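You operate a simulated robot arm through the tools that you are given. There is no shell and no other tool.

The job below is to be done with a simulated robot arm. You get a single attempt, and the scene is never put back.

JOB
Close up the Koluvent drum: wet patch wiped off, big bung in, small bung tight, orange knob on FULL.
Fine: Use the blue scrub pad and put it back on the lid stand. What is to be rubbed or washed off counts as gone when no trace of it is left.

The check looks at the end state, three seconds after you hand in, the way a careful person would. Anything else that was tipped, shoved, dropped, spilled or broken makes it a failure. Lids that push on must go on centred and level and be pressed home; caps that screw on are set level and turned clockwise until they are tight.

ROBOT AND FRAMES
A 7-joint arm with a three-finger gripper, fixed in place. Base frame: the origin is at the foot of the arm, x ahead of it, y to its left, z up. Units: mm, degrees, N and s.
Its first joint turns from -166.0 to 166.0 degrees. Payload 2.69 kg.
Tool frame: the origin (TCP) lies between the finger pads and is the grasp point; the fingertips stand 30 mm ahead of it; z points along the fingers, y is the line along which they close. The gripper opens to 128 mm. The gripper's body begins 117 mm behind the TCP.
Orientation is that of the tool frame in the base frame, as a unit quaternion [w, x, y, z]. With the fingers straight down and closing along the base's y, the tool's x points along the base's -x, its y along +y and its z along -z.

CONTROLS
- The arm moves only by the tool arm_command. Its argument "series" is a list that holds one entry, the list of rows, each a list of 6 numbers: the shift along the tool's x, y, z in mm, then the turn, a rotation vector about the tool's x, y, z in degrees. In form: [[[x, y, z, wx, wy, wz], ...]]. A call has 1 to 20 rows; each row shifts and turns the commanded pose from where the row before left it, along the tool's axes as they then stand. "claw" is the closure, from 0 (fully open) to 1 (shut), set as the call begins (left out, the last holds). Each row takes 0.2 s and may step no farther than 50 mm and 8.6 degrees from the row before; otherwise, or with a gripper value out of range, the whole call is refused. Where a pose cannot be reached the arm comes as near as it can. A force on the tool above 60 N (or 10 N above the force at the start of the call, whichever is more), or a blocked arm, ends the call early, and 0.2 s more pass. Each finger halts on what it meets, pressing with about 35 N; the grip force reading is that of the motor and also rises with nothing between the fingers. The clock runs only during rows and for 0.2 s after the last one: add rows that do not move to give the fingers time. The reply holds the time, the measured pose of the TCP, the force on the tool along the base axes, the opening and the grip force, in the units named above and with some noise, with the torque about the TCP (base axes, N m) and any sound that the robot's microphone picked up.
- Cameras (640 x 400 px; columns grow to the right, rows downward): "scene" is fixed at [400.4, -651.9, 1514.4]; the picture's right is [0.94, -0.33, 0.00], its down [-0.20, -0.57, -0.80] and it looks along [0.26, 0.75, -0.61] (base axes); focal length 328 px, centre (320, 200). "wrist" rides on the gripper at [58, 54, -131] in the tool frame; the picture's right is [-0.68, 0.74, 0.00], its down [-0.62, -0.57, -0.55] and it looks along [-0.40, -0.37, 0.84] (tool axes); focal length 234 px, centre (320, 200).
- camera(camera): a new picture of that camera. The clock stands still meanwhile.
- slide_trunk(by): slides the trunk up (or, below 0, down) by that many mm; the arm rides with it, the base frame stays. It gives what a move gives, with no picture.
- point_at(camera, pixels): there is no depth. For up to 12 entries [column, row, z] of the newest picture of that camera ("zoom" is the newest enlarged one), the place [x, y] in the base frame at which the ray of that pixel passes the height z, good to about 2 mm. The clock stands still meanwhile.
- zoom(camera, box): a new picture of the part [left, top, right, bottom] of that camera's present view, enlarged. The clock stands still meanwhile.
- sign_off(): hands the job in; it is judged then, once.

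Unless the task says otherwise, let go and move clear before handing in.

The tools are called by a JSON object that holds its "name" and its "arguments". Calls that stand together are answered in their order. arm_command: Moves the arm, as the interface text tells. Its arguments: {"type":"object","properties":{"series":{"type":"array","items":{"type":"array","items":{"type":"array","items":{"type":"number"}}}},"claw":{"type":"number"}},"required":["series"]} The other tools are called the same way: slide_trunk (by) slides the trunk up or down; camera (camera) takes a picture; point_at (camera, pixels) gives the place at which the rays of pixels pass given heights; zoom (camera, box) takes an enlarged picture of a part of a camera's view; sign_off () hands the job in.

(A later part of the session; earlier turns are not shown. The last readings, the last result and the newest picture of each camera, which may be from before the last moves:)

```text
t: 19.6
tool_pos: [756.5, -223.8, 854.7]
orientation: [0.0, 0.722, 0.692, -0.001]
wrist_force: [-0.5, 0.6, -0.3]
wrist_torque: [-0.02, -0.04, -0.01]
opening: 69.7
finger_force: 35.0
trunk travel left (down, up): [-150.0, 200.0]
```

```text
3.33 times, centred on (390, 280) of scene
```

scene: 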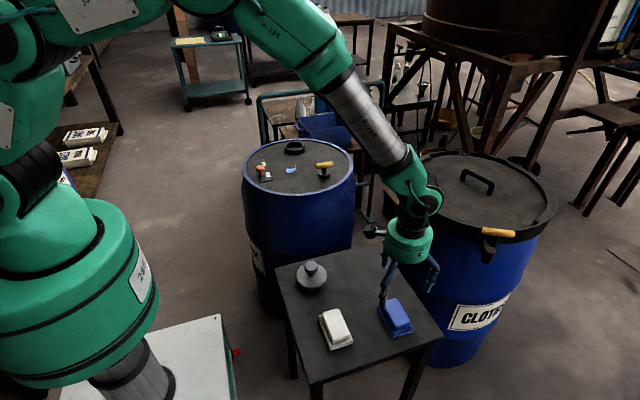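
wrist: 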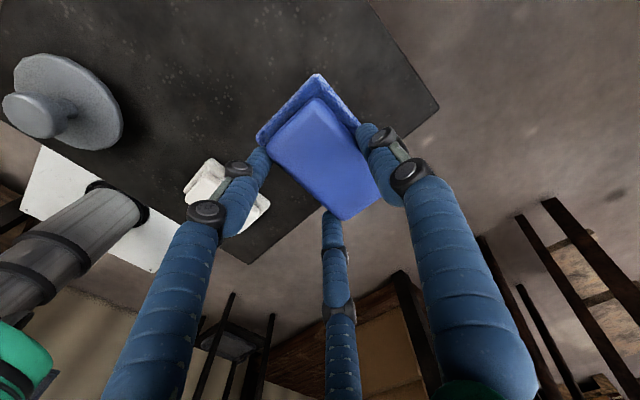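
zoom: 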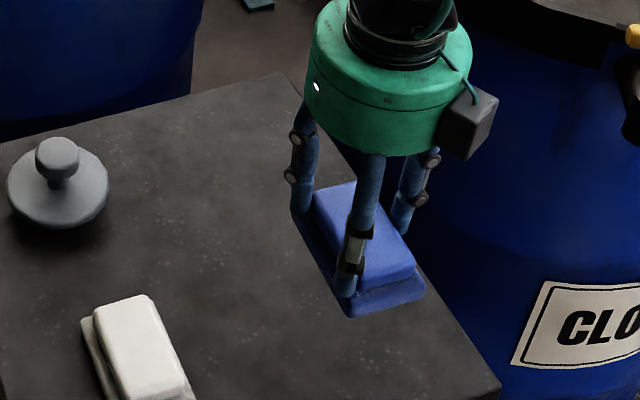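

The pad is lifted securely; its underside is 55 mm below the TCP, so it should meet the lid at TCP z≈855. I'll raise and carry it over the drum to about (654,473).

{"name": "arm_command", "arguments": {"series": [[[0, 0, -40, 0, 0, 0], [0, 0, -40, 0, 0, 0], [0, 0, -40, 0, 0, 0], [43.27, -8.2, 0, 0, 0, 0], [43.27, -8.2, 0, 0, 0, 0], [43.27, -8.2, 0, 0, 0, 0], [43.27, -8.2, 0, 0, 0, 0], [43.27, -8.2, 0, 0, 0, 0], [43.27, -8.2, 0, 0, 0, 0], [43.27, -8.2, 0, 0, 0, 0], [43.27, -8.2, 0, 0, 0, 0], [43.27, -8.2, 0, 0, 0, 0], [43.27, -8.2, 0, 0, 0, 0], [43.27, -8.2, 0, 0, 0, 0], [43.27, -8.2, 0, 0, 0, 0], [43.27, -8.2, 0, 0, 0, 0], [43.27, -8.2, 0, 0, 0, 0], [43.27, -8.2, 0, 0, 0, 0], [43.27, -8.2, 0, 0, 0, 0], [0, 0, 0, 0, 0, 0]]], "claw": 1}}

{"name": "camera", "arguments": {"camera": "wrist"}}

{"name": "camera", "arguments": {"camera": "scene"}}

```text
t: 23.8
tool_pos: [654.3, 477.0, 972.0]
orientation: [0.001, 0.723, 0.691, 0.001]
wrist_force: [-0.1, 0.9, -0.7]
wrist_torque: [-0.07, -0.02, 0.01]
opening: 69.7
finger_force: 34.8
trunk travel left (down, up): [-150.0, 200.0]
```

```text
taken
```

wrist: 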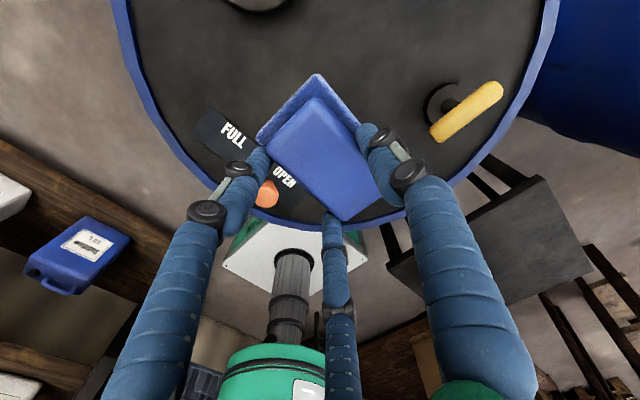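

```text
taken
```

scene: 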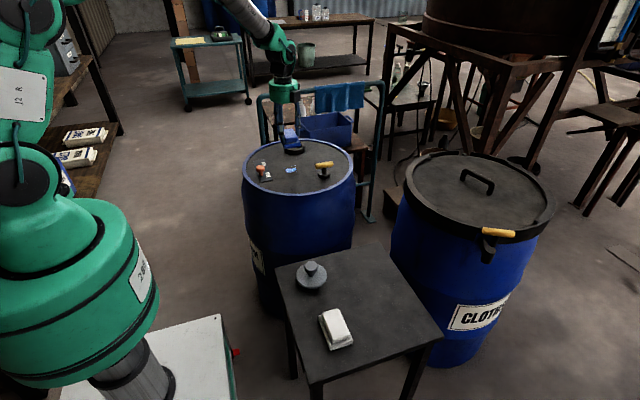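

I'm over the patch at (654,477,972), clear of the knob and T-handle. I'll lower to TCP z≈868, about 13 mm above expected contact.

{"name": "arm_command", "arguments": {"series": [[[-3, 0, 25, 0, 0, 0], [0, 0, 25, 0, 0, 0], [0, 0, 25, 0, 0, 0], [0, 0, 20, 0, 0, 0], [0, 0, 9, 0, 0, 0], [0, 0, 0, 0, 0, 0]]], "claw": 1}}

{"name": "zoom", "arguments": {"camera": "scene", "box": [240, 110, 360, 200]}}

```text
t: 25.2
tool_pos: [655.6, 471.2, 866.8]
orientation: [0.0, 0.722, 0.692, 0.0]
wrist_force: [-0.2, -0.3, -0.2]
wrist_torque: [0.03, -0.03, 0.01]
opening: 69.8
finger_force: 34.8
trunk travel left (down, up): [-150.0, 200.0]
```

```text
4.44 times, centred on (300, 155) of scene
```

zoom: 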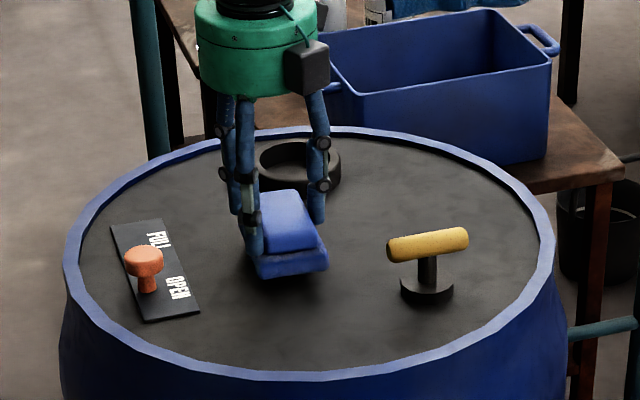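

The pad hovers over the patch with good clearance all round. I'll lower in small steps to find contact.

{"name": "arm_command", "arguments": {"series": [[[0, 0, 3, 0, 0, 0], [0, 0, 3, 0, 0, 0], [0, 0, 3, 0, 0, 0], [0, 0, 2, 0, 0, 0], [0, 0, 0, 0, 0, 0]]], "claw": 1}}

```text
t: 26.4
tool_pos: [655.4, 472.3, 856.8]
orientation: [0.0, 0.722, 0.692, 0.0]
wrist_force: [0.4, -0.4, -0.7]
wrist_torque: [0.0, -0.02, 0.01]
opening: 69.7
finger_force: 35.4
trunk travel left (down, up): [-150.0, 200.0]
```

No contact at z=856.8 yet. I'll step down 1.5 mm at a time.

{"name": "arm_command", "arguments": {"series": [[[0, 0, 1.5, 0, 0, 0], [0, 0, 0, 0, 0, 0], [0, 0, 1.5, 0, 0, 0], [0, 0, 0, 0, 0, 0]]], "claw": 1}}

```text
t: 27.4
tool_pos: [655.7, 472.9, 853.6]
orientation: [0.0, 0.722, 0.692, 0.0]
wrist_force: [-0.3, 0.1, -1.5]
wrist_torque: [-0.01, 0.05, -0.01]
opening: 69.8
finger_force: 35.3
trunk travel left (down, up): [-150.0, 200.0]
```

{"name": "arm_command", "arguments": {"series": [[[0, 0, 1, 0, 0, 0], [0, 0, 0, 0, 0, 0], [0, 0, 1, 0, 0, 0], [0, 0, 0, 0, 0, 0]]], "claw": 1}}

{"name": "zoom", "arguments": {"camera": "scene", "box": [260, 140, 330, 185]}}

```text
t: 28.4
tool_pos: [655.1, 471.4, 852.1]
orientation: [0.0, 0.722, 0.692, 0.001]
wrist_force: [0.1, -0.2, 2.5]
wrist_torque: [-0.05, -0.07, 0.03]
opening: 69.8
finger_force: 35.1
trunk travel left (down, up): [-150.0, 200.0]
```

```text
8.89 times, centred on (295, 162) of scene
```

zoom: 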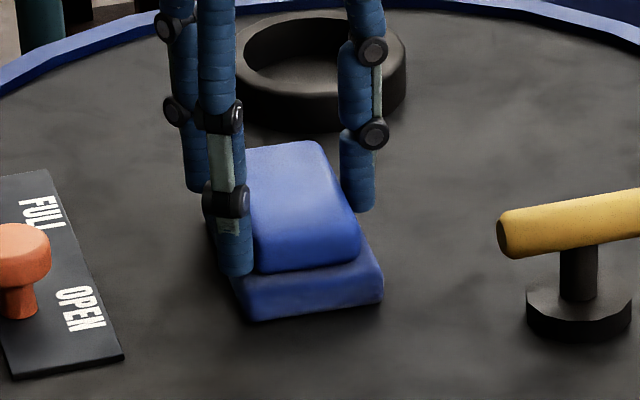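

Contact started (2.5 N) at z≈852. I'll press a bit more and scrub with short strokes along y and x.

{"name": "arm_command", "arguments": {"series": [[[0, 0, 1.5, 0, 0, 0], [0, 0, 0, 0, 0, 0], [12, 0, 0, 0, 0, 0], [12, 0, 0, 0, 0, 0], [-12, 0, 0, 0, 0, 0], [-12, 0, 0, 0, 0, 0], [-12, 0, 0, 0, 0, 0], [-12, 0, 0, 0, 0, 0], [12, 0, 0, 0, 0, 0], [12, 0, 0, 0, 0, 0], [0, 0, 0, 0, 0, 0]]], "claw": 1}}

{"name": "zoom", "arguments": {"camera": "scene", "box": [260, 140, 330, 185]}}

```text
t: 30.8
tool_pos: [654.8, 471.8, 852.5]
orientation: [0.0, 0.722, 0.691, 0.001]
wrist_force: [0.1, -7.2, 27.3]
wrist_torque: [-0.32, -0.27, -0.03]
opening: 70.3
finger_force: 35.2
trunk travel left (down, up): [-150.0, 200.0]
```

```text
8.89 times, centred on (295, 162) of scene
```

zoom: 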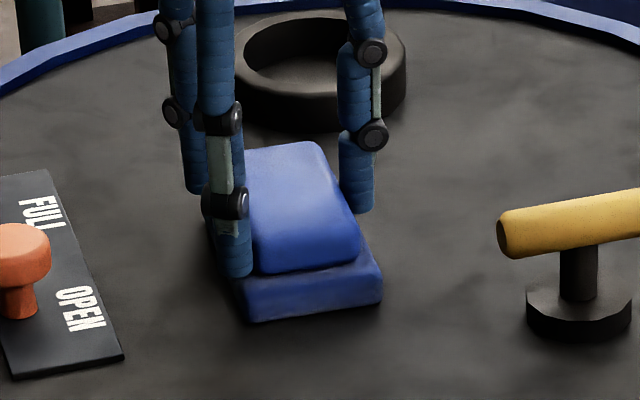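

The press is 27 N, firm but within limits, and the pad holds. I'll ease off 0.4 mm and scrub along x and around in small loops.

{"name": "arm_command", "arguments": {"series": [[[0, 10, -0.4, 0, 0, 0], [0, 10, 0, 0, 0, 0], [0, -10, 0, 0, 0, 0], [0, -10, 0, 0, 0, 0], [0, -10, 0, 0, 0, 0], [0, -10, 0, 0, 0, 0], [0, 10, 0, 0, 0, 0], [0, 10, 0, 0, 0, 0], [12, 8, 0, 0, 0, 0], [12, 4, 0, 0, 0, 0], [-12, -12, 0, 0, 0, 0], [-12, -12, 0, 0, 0, 0], [-12, 4, 0, 0, 0, 0], [-12, 10, 0, 0, 0, 0], [12, 10, 0, 0, 0, 0], [12, -12, 0, 0, 0, 0], [0, 0, 0, 0, 0, 0]]], "claw": 1}}

```text
t: 34.4
tool_pos: [654.2, 471.0, 851.4]
orientation: [0.0, 0.723, 0.691, -0.001]
wrist_force: [-1.1, 2.2, 8.8]
wrist_torque: [0.14, -0.08, 0.06]
opening: 70.0
finger_force: 35.0
trunk travel left (down, up): [-150.0, 200.0]
```

The scrubbing is done; I'll lift the pad and look at the lid underneath.

{"name": "arm_command", "arguments": {"series": [[[0, 0, -10, 0, 0, 0], [0, 0, -30, 0, 0, 0], [0, 0, -40, 0, 0, 0], [0, 0, -40, 0, 0, 0], [0, 0, 0, 0, 0, 0]]], "claw": 1}}

{"name": "zoom", "arguments": {"camera": "scene", "box": [260, 140, 330, 185]}}

{"name": "camera", "arguments": {"camera": "wrist"}}

```text
t: 35.6
tool_pos: [654.6, 471.7, 969.9]
orientation: [0.0, 0.722, 0.692, 0.0]
wrist_force: [-1.0, -0.8, 1.0]
wrist_torque: [0.03, -0.02, 0.0]
opening: 70.0
finger_force: 35.1
trunk travel left (down, up): [-150.0, 200.0]
```

```text
8.89 times, centred on (295, 162) of scene
```

zoom: 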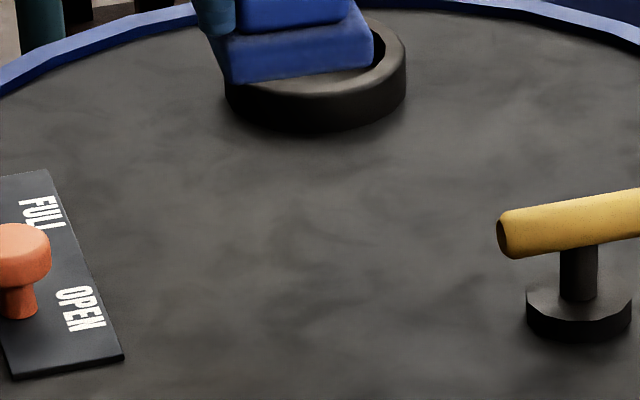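

```text
taken
```

wrist: 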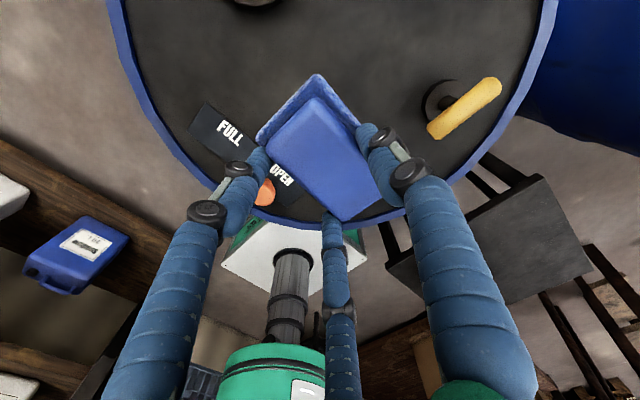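

The area around zoom (281,274), where the patch was, looks clean. I'll zoom harder to check for faint traces.

{"name": "zoom", "arguments": {"camera": "scene", "box": [276, 158, 306, 178]}}

{"name": "zoom", "arguments": {"camera": "scene", "box": [282, 164, 300, 175]}}

```text
16.00 times, centred on (291, 168) of scene
```

zoom: 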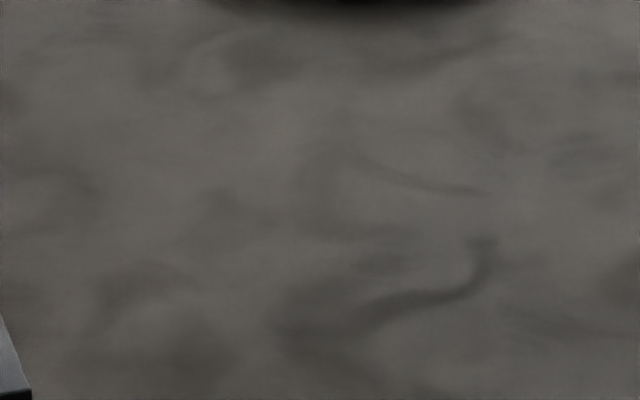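

```text
16.00 times, centred on (291, 170) of scene
```

zoom: 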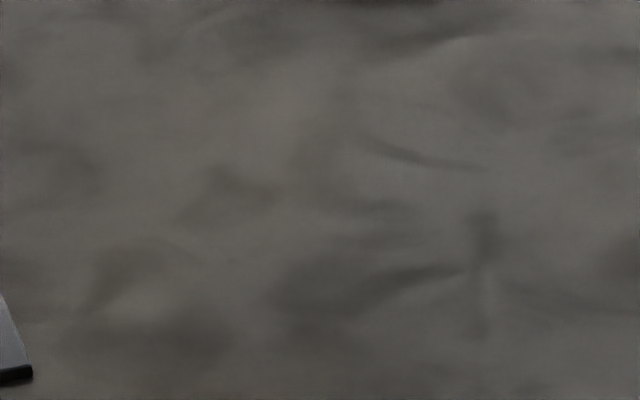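

It looks clean from the scene camera. To be sure before giving up the pad, I'll shift about 60 mm back so the wrist camera sees the spot past the pad.

{"name": "arm_command", "arguments": {"series": [[[-30.2, -27.7, 0, 0, 0, 0], [-30.2, -27.7, 0, 0, 0, 0], [0, 0, 0, 0, 0, 0]]], "claw": 1}}

{"name": "zoom", "arguments": {"camera": "wrist", "box": [270, 0, 410, 90]}}

{"name": "camera", "arguments": {"camera": "wrist"}}

```text
t: 36.4
tool_pos: [597.2, 413.0, 969.8]
orientation: [0.0, 0.723, 0.691, 0.001]
wrist_force: [-0.3, -0.2, 0.0]
wrist_torque: [0.06, -0.02, -0.01]
opening: 69.9
finger_force: 35.2
trunk travel left (down, up): [-150.0, 200.0]
```

```text
4.44 times, centred on (340, 45) of wrist
```

zoom: 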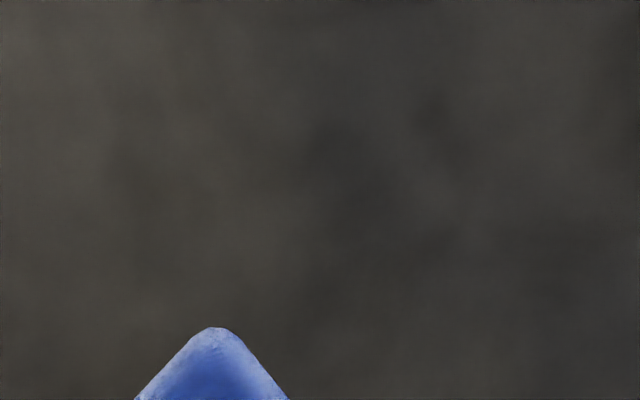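

```text
taken
```

wrist: 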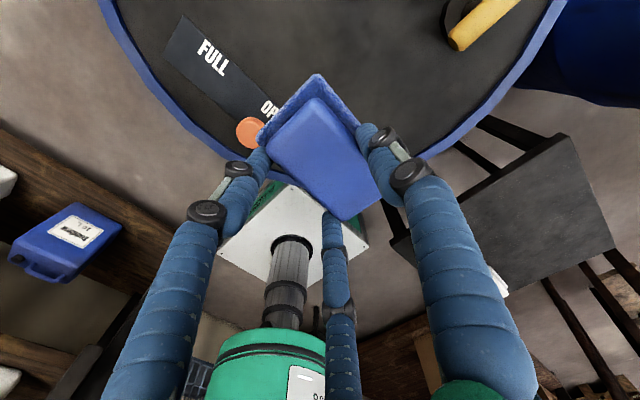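

I'll confirm that this clean area really is the patch location.

{"name": "point_at", "arguments": {"camera": "wrist", "pixels": [[320, 50, 800], [345, 60, 800], [300, 40, 800], [320, 20, 800], [320, 72, 800]]}}

```text
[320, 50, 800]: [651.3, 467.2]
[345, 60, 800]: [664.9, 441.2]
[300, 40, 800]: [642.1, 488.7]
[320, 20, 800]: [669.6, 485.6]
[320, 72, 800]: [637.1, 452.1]
```

All of that region (x 637–670, y 441–489) is clean, so the patch is gone. Now I'll carry the pad back above its original place on the lid stand.

{"name": "arm_command", "arguments": {"series": [[[-41.12, 12.19, 0, 0, 0, 0], [-41.12, 12.19, 0, 0, 0, 0], [-41.12, 12.19, 0, 0, 0, 0], [-41.12, 12.19, 0, 0, 0, 0], [-41.12, 12.19, 0, 0, 0, 0], [-41.12, 12.19, 0, 0, 0, 0], [-41.12, 12.19, 0, 0, 0, 0], [-41.12, 12.19, 0, 0, 0, 0], [-41.12, 12.19, 0, 0, 0, 0], [-41.12, 12.19, 0, 0, 0, 0], [-41.12, 12.19, 0, 0, 0, 0], [-41.12, 12.19, 0, 0, 0, 0], [-41.12, 12.19, 0, 0, 0, 0], [-41.12, 12.19, 0, 0, 0, 0], [-41.12, 12.19, 0, 0, 0, 0], [0, 0, 0, 0, 0, 0]]], "claw": 1}}

{"name": "arm_command", "arguments": {"series": [[[0, 0, 40, 0, 0, 0], [0, 0, 40, 0, 0, 0], [0, 0, 40, 0, 0, 0], [0, 0, 40, 0, 0, 0], [0, 0, 30, 0, 0, 0], [0, 0, 15, 0, 0, 0], [0, 0, 0, 0, 0, 0]]], "claw": 1}}

{"name": "zoom", "arguments": {"camera": "scene", "box": [330, 240, 450, 340]}}

```text
t: 39.8
tool_pos: [754.3, -210.1, 970.7]
orientation: [0.0, 0.722, 0.692, -0.001]
wrist_force: [0.4, 0.0, -1.0]
wrist_torque: [0.06, 0.04, 0.0]
opening: 69.9
finger_force: 35.5
trunk travel left (down, up): [-150.0, 200.0]
```

```text
t: 41.4
tool_pos: [754.6, -211.2, 767.1]
orientation: [0.001, 0.722, 0.692, 0.0]
wrist_force: [0.2, -0.4, -0.7]
wrist_torque: [0.02, 0.0, 0.0]
opening: 69.9
finger_force: 34.7
trunk travel left (down, up): [-150.0, 200.0]
```

```text
4.00 times, centred on (390, 290) of scene
```

zoom: 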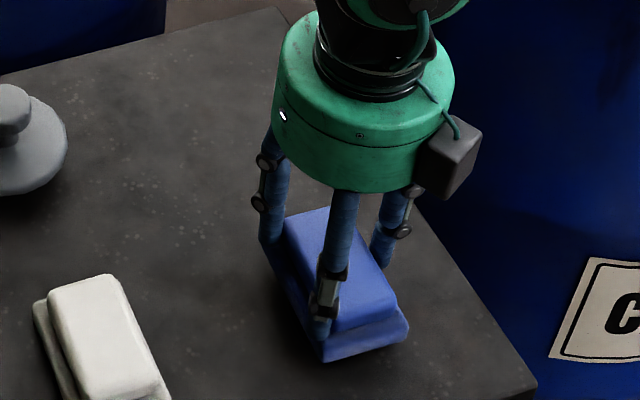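

I'm about 15 mm above the table. I'll lower slowly to find contact.

{"name": "arm_command", "arguments": {"series": [[[0, 0, 4, 0, 0, 0], [0, 0, 4, 0, 0, 0], [0, 0, 3, 0, 0, 0], [0, 0, 2, 0, 0, 0], [0, 0, 0, 0, 0, 0]]], "claw": 1}}

{"name": "arm_command", "arguments": {"series": [[[0, 0, 1, 0, 0, 0], [0, 0, 0, 0, 0, 0], [0, 0, 0, 0, 0, 0]]], "claw": 1}}

```text
t: 42.6
tool_pos: [753.1, -210.4, 752.2]
orientation: [0.0, 0.722, 0.692, 0.0]
wrist_force: [0.7, -0.6, 0.5]
wrist_torque: [0.0, 0.0, 0.0]
opening: 69.5
finger_force: 34.9
trunk travel left (down, up): [-150.0, 200.0]
```

```text
t: 43.4
tool_pos: [754.0, -209.5, 750.9]
orientation: [0.0, 0.722, 0.692, 0.0]
wrist_force: [0.0, 0.0, -0.3]
wrist_torque: [0.0, 0.02, 0.01]
opening: 69.7
finger_force: 34.8
trunk travel left (down, up): [-150.0, 200.0]
```

{"name": "arm_command", "arguments": {"series": [[[0, 0, 0.8, 0, 0, 0], [0, 0, 0, 0, 0, 0], [0, 0, 0, 0, 0, 0]]], "claw": 1}}

{"name": "arm_command", "arguments": {"series": [[[0, 0, 0.8, 0, 0, 0], [0, 0, 0, 0, 0, 0], [0, 0, 0, 0, 0, 0]]], "claw": 1}}

```text
t: 44.2
tool_pos: [753.8, -210.8, 753.3]
orientation: [0.0, 0.722, 0.692, 0.001]
wrist_force: [-0.1, 1.0, 5.0]
wrist_torque: [0.11, -0.27, 0.05]
opening: 69.8
finger_force: 35.2
trunk travel left (down, up): [-150.0, 200.0]
```

```text
t: 45.0
tool_pos: [754.0, -211.1, 751.4]
orientation: [0.0, 0.722, 0.692, 0.0]
wrist_force: [-1.9, -1.6, 16.4]
wrist_torque: [0.09, -0.09, -0.02]
opening: 70.0
finger_force: 34.7
trunk travel left (down, up): [-150.0, 200.0]
```

The pad is firmly on the table (16 N). I'll ease up 0.8 mm, open the fingers, and rise straight up.

{"name": "arm_command", "arguments": {"series": [[[0, 0, -0.8, 0, 0, 0], [0, 0, 0, 0, 0, 0]]], "claw": 1}}

{"name": "arm_command", "arguments": {"series": [[[0, 0, 0, 0, 0, 0], [0, 0, 0, 0, 0, 0], [0, 0, 0, 0, 0, 0]]], "claw": 0.15}}

{"name": "arm_command", "arguments": {"series": [[[0, 0, -10, 0, 0, 0], [0, 0, -20, 0, 0, 0], [0, 0, -35, 0, 0, 0], [0, 0, -40, 0, 0, 0], [0, 0, 0, 0, 0, 0]]], "claw": 0.15}}

{"name": "camera", "arguments": {"camera": "wrist"}}

{"name": "zoom", "arguments": {"camera": "scene", "box": [270, 230, 450, 345]}}

```text
t: 45.6
tool_pos: [754.3, -209.4, 750.8]
orientation: [0.0, 0.722, 0.692, 0.001]
wrist_force: [2.2, -3.1, 11.3]
wrist_torque: [-0.13, -0.32, -0.04]
opening: 69.6
finger_force: 35.1
trunk travel left (down, up): [-150.0, 200.0]
```

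```text
t: 46.4
tool_pos: [752.5, -211.0, 750.7]
orientation: [0.0, 0.722, 0.692, 0.0]
wrist_force: [-0.6, 0.2, -0.6]
wrist_torque: [0.01, -0.02, -0.03]
opening: 109.0
finger_force: 0.0
trunk travel left (down, up): [-150.0, 200.0]
```

```text
t: 47.6
tool_pos: [753.8, -210.3, 855.5]
orientation: [-0.001, 0.722, 0.692, 0.0]
wrist_force: [0.3, -0.3, 0.6]
wrist_torque: [-0.02, -0.03, 0.01]
opening: 108.7
finger_force: 0.1
trunk travel left (down, up): [-150.0, 200.0]
```

```text
taken
```

wrist: 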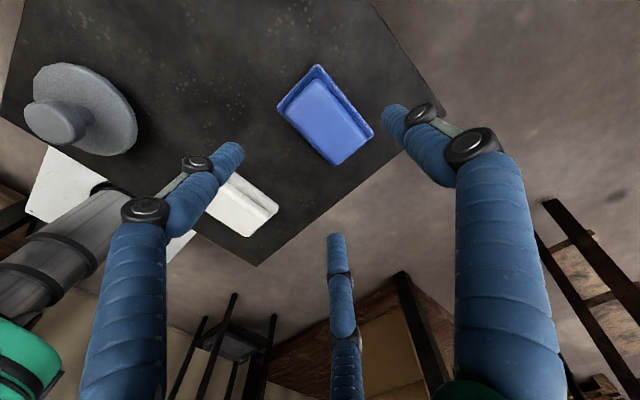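

```text
3.48 times, centred on (360, 288) of scene
```

zoom: 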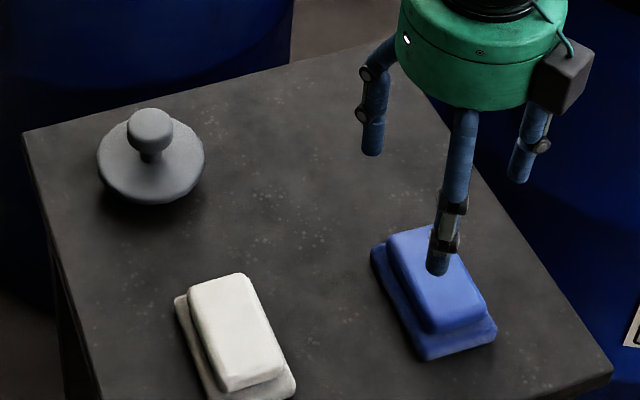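

The blue pad is back on the stand next to the white one, which is untouched. Next is the big bung: I'll turn the tool back and move above it at about (590,-18).

{"name": "arm_command", "arguments": {"series": [[[0, 0, -7, 0, 0, -8.4], [0, 0, -7, 0, 0, -8.4], [0, 0, -7, 0, 0, -8.4], [0, 0, -7, 0, 0, -8.4], [0, 0, -7, 0, 0, -8.4], [0, 0, -7, 0, 0, -8.4], [0, 0, 0, 0, 0, -8.4], [0, 0, 0, 0, 0, -8.4], [0, 0, 0, 0, 0, -8.4], [0, 0, 0, 0, 0, -8.4], [0, 0, 0, 0, 0, -8.4], [27.3, 32, 0, 0, 0, 0], [27.3, 32, 0, 0, 0, 0], [27.3, 32, 0, 0, 0, 0], [27.3, 32, 0, 0, 0, 0], [27.3, 32, 0, 0, 0, 0], [27.3, 32, 0, 0, 0, 0], [0, 0, 0, 0, 0, 0]]], "claw": 0}}

{"name": "camera", "arguments": {"camera": "wrist"}}

{"name": "zoom", "arguments": {"camera": "wrist", "box": [250, 70, 390, 210]}}

```text
t: 51.4
tool_pos: [589.6, -16.7, 897.1]
orientation: [0.0, 0.002, 1.0, 0.001]
wrist_force: [-0.5, 0.7, -0.1]
wrist_torque: [-0.02, -0.01, -0.02]
opening: 127.9
finger_force: 0.1
trunk travel left (down, up): [-150.0, 200.0]
```

```text
taken
```

wrist: 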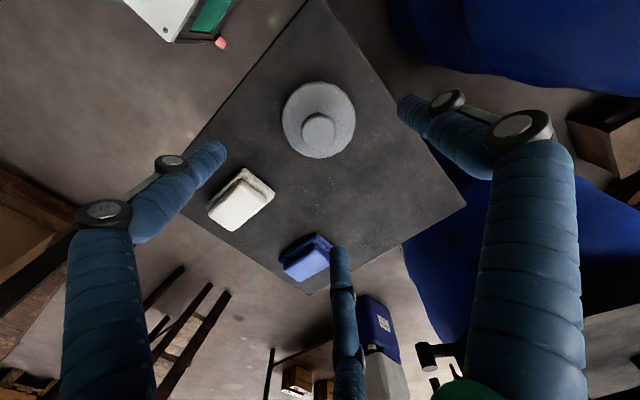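

```text
2.86 times, centred on (320, 140) of wrist
```

zoom: 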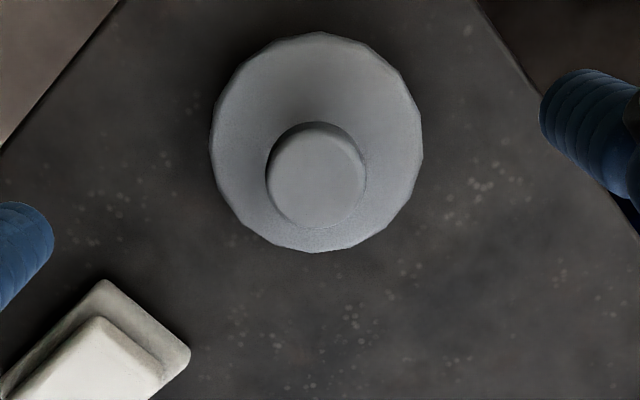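

{"name": "point_at", "arguments": {"camera": "zoom", "pixels": [[316.5, 143, 720], [316, 178, 766], [209, 143, 720], [424, 143, 720], [316, 33, 720], [316, 253, 720], [265, 178, 760], [366, 178, 760]]}}

```text
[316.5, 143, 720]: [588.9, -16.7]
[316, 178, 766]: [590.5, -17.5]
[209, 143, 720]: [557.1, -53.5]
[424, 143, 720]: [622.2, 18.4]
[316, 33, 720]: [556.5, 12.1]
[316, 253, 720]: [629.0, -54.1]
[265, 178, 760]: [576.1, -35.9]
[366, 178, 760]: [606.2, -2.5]
```

The knob centre is (590,-17.5), about 44 mm wide, directly under the TCP. I'll descend to z≈764, where the closed tips should be just above the disc, and close.

{"name": "arm_command", "arguments": {"series": [[[-0.4, -0.8, 30, 0, 0, 0], [0, 0, 30, 0, 0, 0], [0, 0, 30, 0, 0, 0], [0, 0, 25, 0, 0, 0], [0, 0, 12, 0, 0, 0], [0, 0, 6, 0, 0, 0], [0, 0, 0, 0, 0, 0]]], "claw": 0}}

{"name": "arm_command", "arguments": {"series": [[[0, 0, 0, 0, 0, 0], [0, 0, 0, 0, 0, 0], [0, 0, 0, 0, 0, 0]]], "claw": 0.5}}

{"name": "camera", "arguments": {"camera": "wrist"}}

{"name": "zoom", "arguments": {"camera": "scene", "box": [265, 225, 365, 305]}}

```text
t: 53.0
tool_pos: [590.8, -18.9, 763.1]
orientation: [0.0, 0.0, 1.0, 0.0]
wrist_force: [0.4, 0.5, -0.5]
wrist_torque: [0.0, -0.03, 0.01]
opening: 128.2
finger_force: 0.1
trunk travel left (down, up): [-150.0, 200.0]
```

```text
t: 53.8
tool_pos: [590.1, -19.0, 764.1]
orientation: [0.001, 0.001, 1.0, 0.001]
wrist_force: [0.6, -0.1, -0.1]
wrist_torque: [-0.01, -0.02, 0.03]
opening: 63.8
finger_force: 0.1
trunk travel left (down, up): [-150.0, 200.0]
```

```text
taken
```

wrist: 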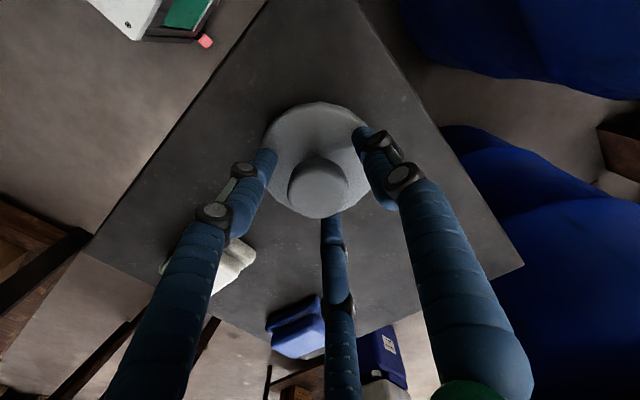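

```text
5.00 times, centred on (315, 265) of scene
```

zoom: 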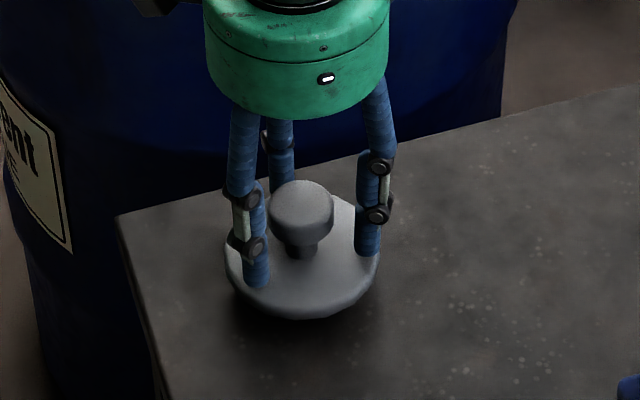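

The three fingers surround the knob evenly with no contact force. Closing now.

{"name": "arm_command", "arguments": {"series": [[[0, 0, 0, 0, 0, 0], [0, 0, 0, 0, 0, 0]]], "claw": 0.62}}

{"name": "arm_command", "arguments": {"series": [[[0, 0, 0, 0, 0, 0], [0, 0, 0, 0, 0, 0], [0, 0, 0, 0, 0, 0]]], "claw": 1}}

{"name": "zoom", "arguments": {"camera": "scene", "box": [265, 225, 365, 305]}}

{"name": "camera", "arguments": {"camera": "wrist"}}

```text
t: 54.4
tool_pos: [590.3, -18.9, 764.1]
orientation: [0.001, 0.0, 1.0, 0.0]
wrist_force: [0.0, 0.3, 0.6]
wrist_torque: [0.02, 0.01, 0.0]
opening: 48.6
finger_force: 0.1
trunk travel left (down, up): [-150.0, 200.0]
```

```text
t: 55.2
tool_pos: [591.5, -18.8, 763.8]
orientation: [0.0, -0.001, 1.0, 0.0]
wrist_force: [0.1, 0.2, 0.0]
wrist_torque: [0.06, -0.02, -0.01]
opening: 37.7
finger_force: 34.6
trunk travel left (down, up): [-150.0, 200.0]
```

```text
5.00 times, centred on (315, 265) of scene
```

zoom: 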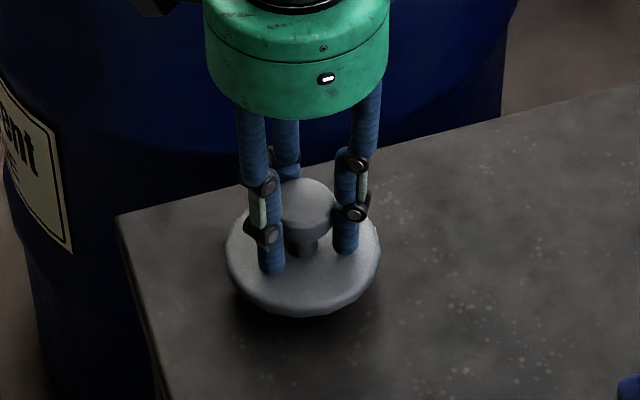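

```text
taken
```

wrist: 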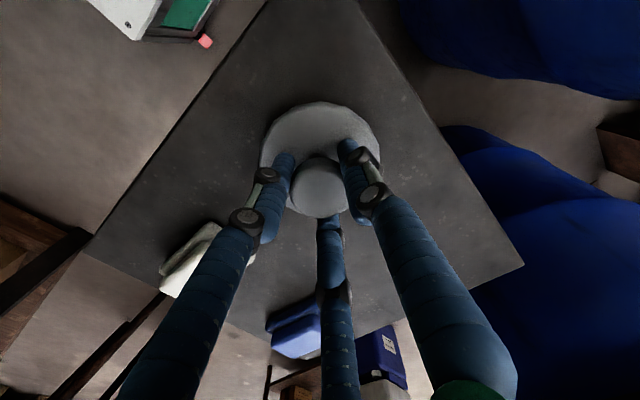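

The knob is gripped at 37.7 mm with no side force. Lifting gently.

{"name": "arm_command", "arguments": {"series": [[[0, 0, -5, 0, 0, 0], [0, 0, -10, 0, 0, 0], [0, 0, -25, 0, 0, 0], [0, 0, -40, 0, 0, 0], [0, 0, -40, 0, 0, 0], [0, 0, -40, 0, 0, 0], [0, 0, -40, 0, 0, 0], [0, 0, 0, 0, 0, 0]]], "claw": 1}}

{"name": "zoom", "arguments": {"camera": "scene", "box": [240, 140, 380, 260]}}

{"name": "camera", "arguments": {"camera": "wrist"}}

{"name": "zoom", "arguments": {"camera": "scene", "box": [270, 130, 320, 162]}}

```text
t: 57.0
tool_pos: [588.6, -18.9, 965.1]
orientation: [0.0, 0.001, 1.0, 0.0]
wrist_force: [-1.1, 1.1, 0.1]
wrist_torque: [-0.01, -0.04, 0.02]
opening: 37.8
finger_force: 35.4
trunk travel left (down, up): [-150.0, 200.0]
```

```text
3.33 times, centred on (310, 200) of scene
```

zoom: 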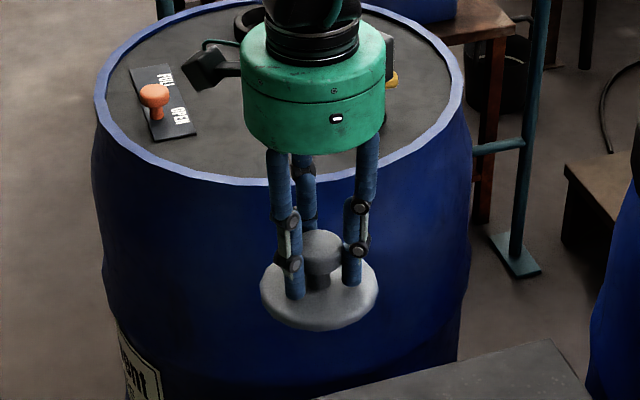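

```text
taken
```

wrist: 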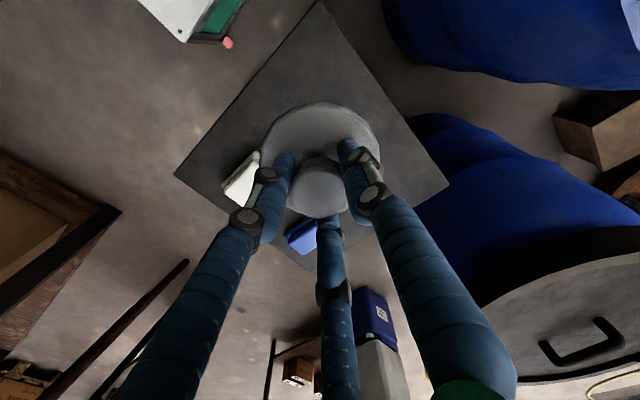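

```text
12.50 times, centred on (295, 146) of scene
```

zoom: 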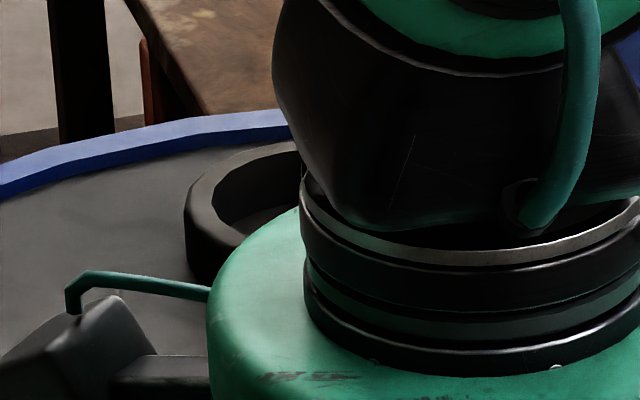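

The bung is lifted and level; its underside is 67 mm below the TCP. I'll move to about (600,420,1000), where the wrist camera can see the ring past the bung.

{"name": "arm_command", "arguments": {"series": [[[0, 0, -35, 0, 0, 0], [-1.1, 44, 0, 0, 0, 0], [-1.1, 44, 0, 0, 0, 0], [-1.1, 44, 0, 0, 0, 0], [-1.1, 44, 0, 0, 0, 0], [-1.1, 44, 0, 0, 0, 0], [-1.1, 44, 0, 0, 0, 0], [-1.1, 44, 0, 0, 0, 0], [-1.1, 44, 0, 0, 0, 0], [-1.1, 44, 0, 0, 0, 0], [-1.1, 44, 0, 0, 0, 0], [0, 0, 0, 0, 0, 0]]], "claw": 1}}

{"name": "camera", "arguments": {"camera": "wrist"}}

{"name": "zoom", "arguments": {"camera": "scene", "box": [230, 90, 370, 200]}}

```text
t: 59.6
tool_pos: [601.7, 422.3, 999.1]
orientation: [0.0, 0.001, 1.0, 0.0]
wrist_force: [0.3, 0.3, -0.7]
wrist_torque: [-0.09, -0.03, 0.0]
opening: 37.7
finger_force: 34.6
trunk travel left (down, up): [-150.0, 200.0]
```

```text
taken
```

wrist: 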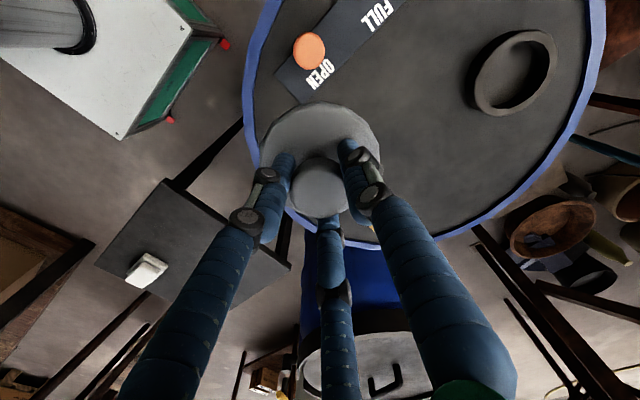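

```text
3.64 times, centred on (300, 145) of scene
```

zoom: 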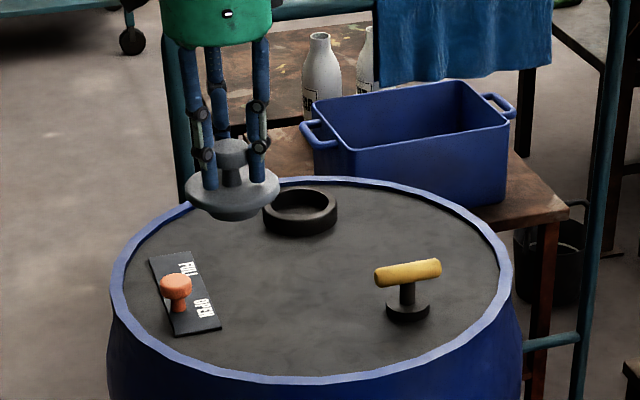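

The ring is clearly visible at wrist (514,72). The patch area around (400,80) is clean in this view too. I'll zoom in on the ring from both cameras.

{"name": "zoom", "arguments": {"camera": "wrist", "box": [450, 20, 580, 125]}}

{"name": "zoom", "arguments": {"camera": "scene", "box": [275, 130, 325, 165]}}

```text
3.81 times, centred on (515, 72) of wrist
```

zoom: 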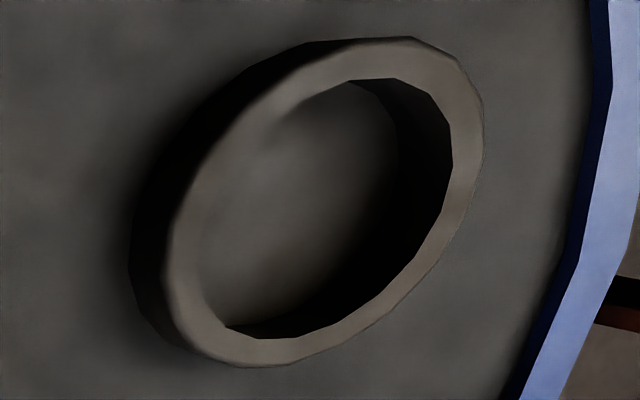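

```text
11.43 times, centred on (300, 148) of scene
```

zoom: 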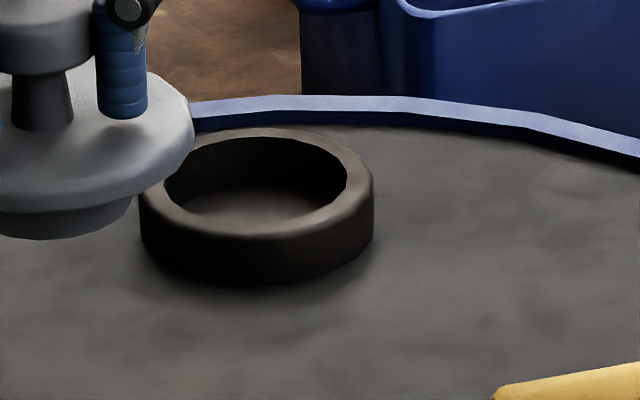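

{"name": "point_at", "arguments": {"camera": "wrist", "pixels": [[515.9, 72.5, 810], [515.9, 72.5, 830], [473.8, 90, 826], [557.9, 53.6, 826], [538.6, 29.2, 826], [500.6, 115.8, 826], [479.5, 77, 826], [549.6, 58.9, 826], [530.7, 40, 826], [490, 105.6, 826]]}}

{"name": "point_at", "arguments": {"camera": "scene", "pixels": [[294.5, 146.3, 810], [294.5, 146.3, 830], [284.2, 146.3, 826], [304.7, 146.3, 826], [294.5, 141.6, 826], [294.5, 151.1, 826], [294.5, 155.3, 800]]}}

```text
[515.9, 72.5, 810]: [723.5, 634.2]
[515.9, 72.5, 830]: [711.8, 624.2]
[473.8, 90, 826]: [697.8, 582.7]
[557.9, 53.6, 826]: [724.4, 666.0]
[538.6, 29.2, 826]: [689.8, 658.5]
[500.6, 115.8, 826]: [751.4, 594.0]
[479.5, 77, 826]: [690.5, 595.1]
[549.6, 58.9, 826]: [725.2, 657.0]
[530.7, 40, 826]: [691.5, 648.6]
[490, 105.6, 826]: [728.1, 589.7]
```

```text
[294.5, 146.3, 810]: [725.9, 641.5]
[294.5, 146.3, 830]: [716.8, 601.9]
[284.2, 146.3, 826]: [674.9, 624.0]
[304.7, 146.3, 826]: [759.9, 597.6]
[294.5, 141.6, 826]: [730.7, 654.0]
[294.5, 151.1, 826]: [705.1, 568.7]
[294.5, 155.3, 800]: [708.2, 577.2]
```

Estimates put the ring at about (722,632), outer diameter 90, inner 70, top z≈815–822, but I want better accuracy. Turning the tool 90° at (668,574) puts the wrist camera straight above the ring, so its xy reading won't depend on height.

{"name": "arm_command", "arguments": {"series": [[[-16.6, 37.9, 0, 0, 0, 0], [-16.6, 37.9, 0, 0, 0, 0], [-16.6, 37.9, 0, 0, 0, 0], [-16.5, 37.9, 0, 0, 0, 0], [0, 0, 0, 0, 0, 8.18], [0, 0, 0, 0, 0, 8.18], [0, 0, 0, 0, 0, 8.18], [0, 0, 0, 0, 0, 8.18], [0, 0, 0, 0, 0, 8.18], [0, 0, 0, 0, 0, 8.18], [0, 0, 0, 0, 0, 8.18], [0, 0, 0, 0, 0, 8.18], [0, 0, 0, 0, 0, 8.18], [0, 0, 0, 0, 0, 8.18], [0, 0, 0, 0, 0, 8.2], [0, 0, 0, 0, 0, 0]]], "claw": 1}}

{"name": "camera", "arguments": {"camera": "wrist"}}

{"name": "zoom", "arguments": {"camera": "wrist", "box": [260, 0, 380, 110]}}

{"name": "zoom", "arguments": {"camera": "scene", "box": [240, 60, 360, 180]}}

```text
t: 63.0
tool_pos: [669.0, 571.9, 999.8]
orientation: [0.0, 0.708, 0.706, 0.0]
wrist_force: [0.2, -0.5, -0.7]
wrist_torque: [0.0, 0.0, 0.0]
opening: 37.5
finger_force: 34.7
trunk travel left (down, up): [-150.0, 200.0]
```

```text
taken
```

wrist: 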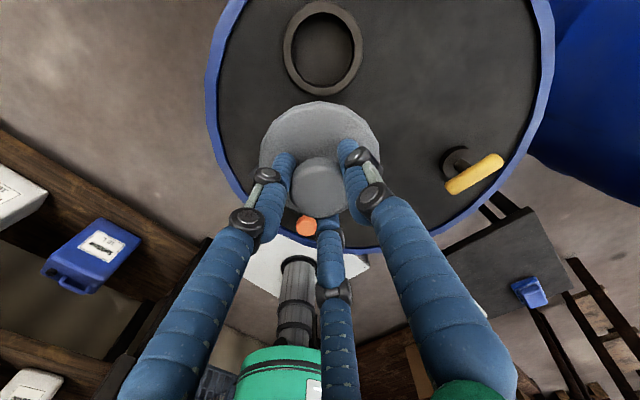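

```text
3.64 times, centred on (320, 55) of wrist
```

zoom: 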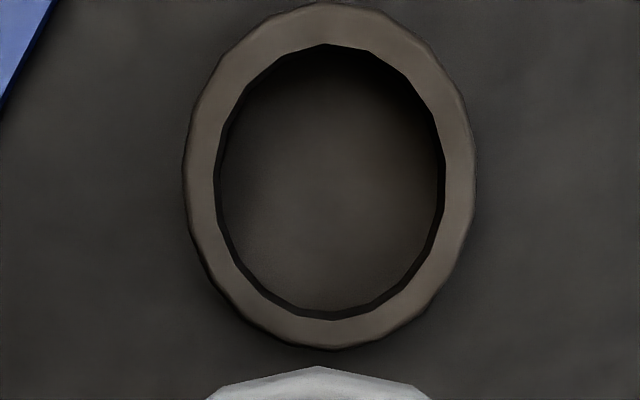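

```text
3.33 times, centred on (300, 120) of scene
```

zoom: 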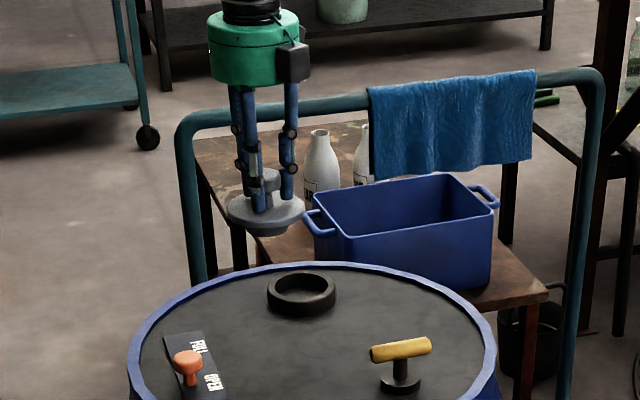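

Now the ring is seen from straight above. I'll project its outer and inner extreme points.

{"name": "point_at", "arguments": {"camera": "wrist", "pixels": [[282.3, 48.4, 820], [362.2, 48.4, 820], [322.2, 0.9, 820], [322.2, 95.9, 820], [290.8, 50, 820], [354, 50, 820], [322.4, 12.1, 820], [322.4, 87.9, 820], [322.3, 48.4, 820], [322.3, 48.4, 800]]}}

```text
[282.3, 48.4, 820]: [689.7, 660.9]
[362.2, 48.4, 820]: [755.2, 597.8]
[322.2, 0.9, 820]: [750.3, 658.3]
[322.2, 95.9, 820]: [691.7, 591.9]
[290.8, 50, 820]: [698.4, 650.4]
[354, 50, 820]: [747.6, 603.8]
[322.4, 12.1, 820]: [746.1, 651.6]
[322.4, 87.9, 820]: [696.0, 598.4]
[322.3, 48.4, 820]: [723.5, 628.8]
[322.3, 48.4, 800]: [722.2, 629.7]
```

The ring centre comes out at about (721.2,625.5), outer diameter 90, and top z≈820. I'll lower to z=940 (bung bottom ≈873, still above the ring) and move over it.

{"name": "arm_command", "arguments": {"series": [[[0, 0, 30, 0, 0, 0], [0, 0, 30, 0, 0, 0], [26.8, 26.1, 0, 0, 0, 0], [26.8, 26.1, 0, 0, 0, 0], [0, 0, 0, 0, 0, 0], [0, 0, 0, 0, 0, 0]]], "claw": 1}}

{"name": "camera", "arguments": {"camera": "wrist"}}

{"name": "zoom", "arguments": {"camera": "scene", "box": [265, 115, 325, 165]}}

```text
t: 64.4
tool_pos: [720.2, 626.7, 939.6]
orientation: [0.0, 0.707, 0.707, 0.0]
wrist_force: [-0.2, 0.3, -0.4]
wrist_torque: [-0.02, 0.0, 0.02]
opening: 37.3
finger_force: 35.0
trunk travel left (down, up): [-150.0, 200.0]
```

```text
taken
```

wrist: 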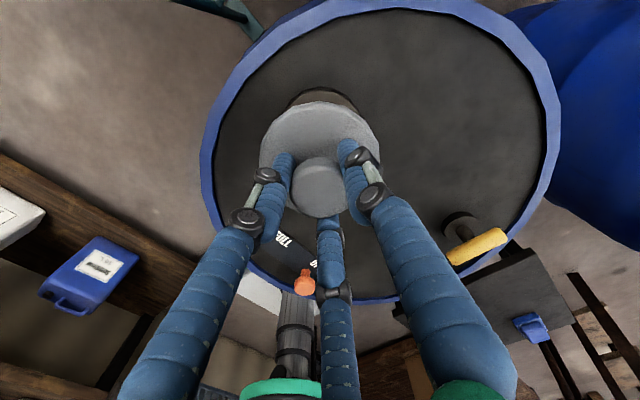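

```text
8.00 times, centred on (295, 140) of scene
```

zoom: 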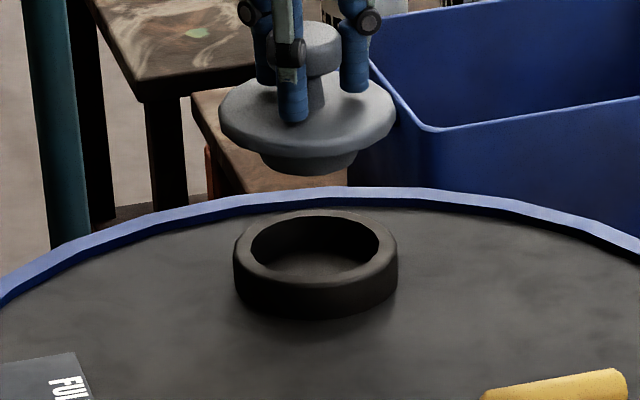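

The bung sits over the ring. In the scene zoom, flange centre (308) and ring centre (315) agree within a millimetre once perspective is allowed for. I'll lower to z≈903 and compare again.

{"name": "arm_command", "arguments": {"series": [[[0, 0, 15, 0, 0, 0], [0, 0, 12, 0, 0, 0], [0, 0, 10, 0, 0, 0], [0, 0, 0, 0, 0, 0], [0, 0, 0, 0, 0, 0]]], "claw": 1}}

{"name": "zoom", "arguments": {"camera": "wrist", "box": [250, 60, 390, 220]}}

{"name": "zoom", "arguments": {"camera": "scene", "box": [270, 125, 320, 160]}}

```text
t: 65.6
tool_pos: [720.6, 626.5, 903.4]
orientation: [0.0, 0.707, 0.707, 0.0]
wrist_force: [0.6, 0.3, -0.8]
wrist_torque: [0.01, -0.05, 0.02]
opening: 37.6
finger_force: 34.8
trunk travel left (down, up): [-150.0, 200.0]
```

```text
2.50 times, centred on (320, 140) of wrist
```

zoom: 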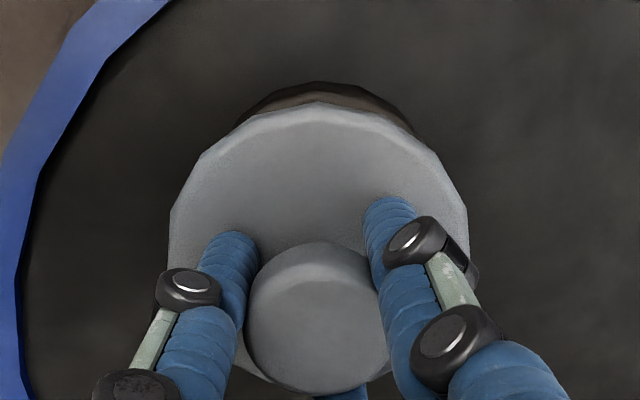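

```text
11.43 times, centred on (295, 142) of scene
```

zoom: 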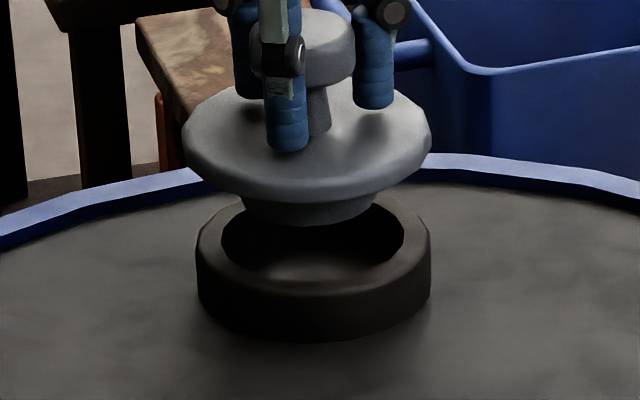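

The ring crescent behind the flange in the wrist zoom looks about 2 mm to the right of the bung axis. I'll zoom closer to measure that before correcting.

{"name": "zoom", "arguments": {"camera": "wrist", "box": [260, 80, 380, 150]}}

```text
5.33 times, centred on (320, 115) of wrist
```

zoom: 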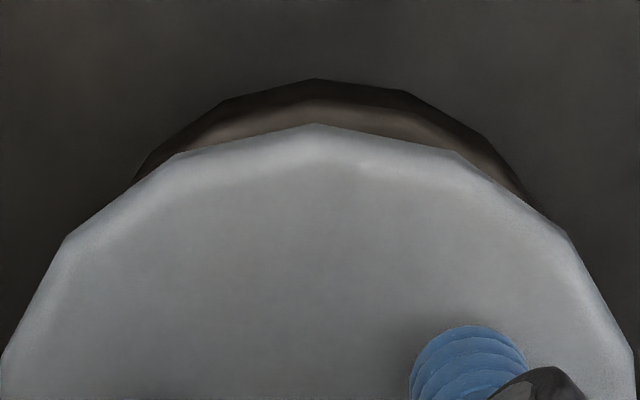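

The ring centre is about 2 mm off along (+x,-y). I'll shift (+1.4,-1.4) and lower slowly into the ring while watching forces.

{"name": "arm_command", "arguments": {"series": [[[-1.4, 1.4, 0, 0, 0, 0], [0, 0, 4, 0, 0, 0], [0, 0, 4, 0, 0, 0], [0, 0, 4, 0, 0, 0], [0, 0, 0, 0, 0, 0], [0, 0, 0, 0, 0, 0]]], "claw": 1}}

{"name": "zoom", "arguments": {"camera": "wrist", "box": [260, 80, 380, 150]}}

{"name": "zoom", "arguments": {"camera": "scene", "box": [270, 125, 320, 160]}}

```text
t: 67.0
tool_pos: [721.7, 625.6, 890.8]
orientation: [0.001, 0.707, 0.707, 0.0]
wrist_force: [0.4, -0.2, -0.9]
wrist_torque: [-0.03, 0.03, -0.02]
opening: 37.5
finger_force: 35.0
trunk travel left (down, up): [-150.0, 200.0]
```

```text
5.33 times, centred on (320, 115) of wrist
```

zoom: 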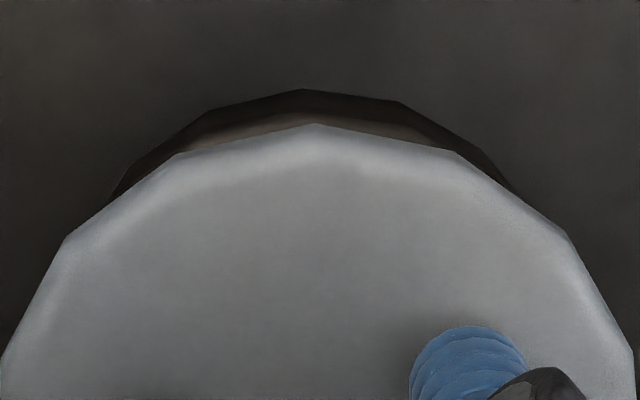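

```text
11.43 times, centred on (295, 142) of scene
```

zoom: 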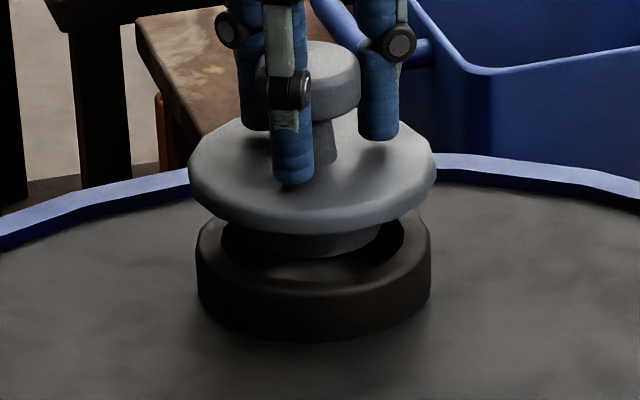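

Alignment is now within about half a millimetre in both views. I'll continue down in 2 mm steps.

{"name": "arm_command", "arguments": {"series": [[[0, 0, 2, 0, 0, 0], [0, 0, 2, 0, 0, 0], [0, 0, 2, 0, 0, 0], [0, 0, 0, 0, 0, 0]]], "claw": 1}}

{"name": "arm_command", "arguments": {"series": [[[0, 0, 2, 0, 0, 0], [0, 0, 2, 0, 0, 0], [0, 0, 0, 0, 0, 0]]], "claw": 1}}

{"name": "zoom", "arguments": {"camera": "scene", "box": [270, 125, 320, 160]}}

```text
t: 68.0
tool_pos: [722.8, 625.6, 883.8]
orientation: [0.0, 0.707, 0.708, 0.0]
wrist_force: [-0.6, 0.5, -1.2]
wrist_torque: [0.03, 0.05, 0.01]
opening: 37.5
finger_force: 34.9
trunk travel left (down, up): [-150.0, 200.0]
```

```text
t: 68.8
tool_pos: [721.6, 625.9, 881.4]
orientation: [0.0, 0.707, 0.708, 0.0]
wrist_force: [0.1, 0.1, -0.8]
wrist_torque: [0.0, -0.01, -0.04]
opening: 37.5
finger_force: 35.2
trunk travel left (down, up): [-150.0, 200.0]
```

```text
11.43 times, centred on (295, 142) of scene
```

zoom: 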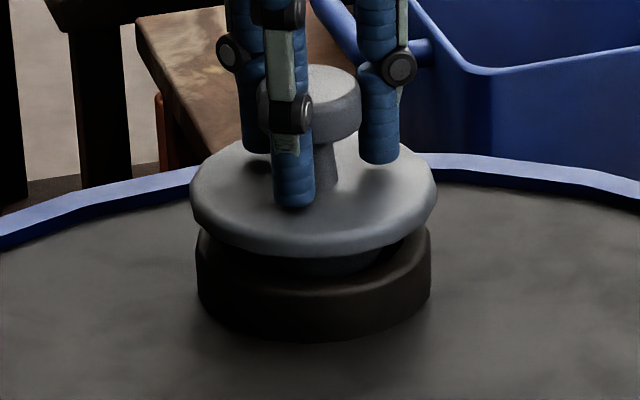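

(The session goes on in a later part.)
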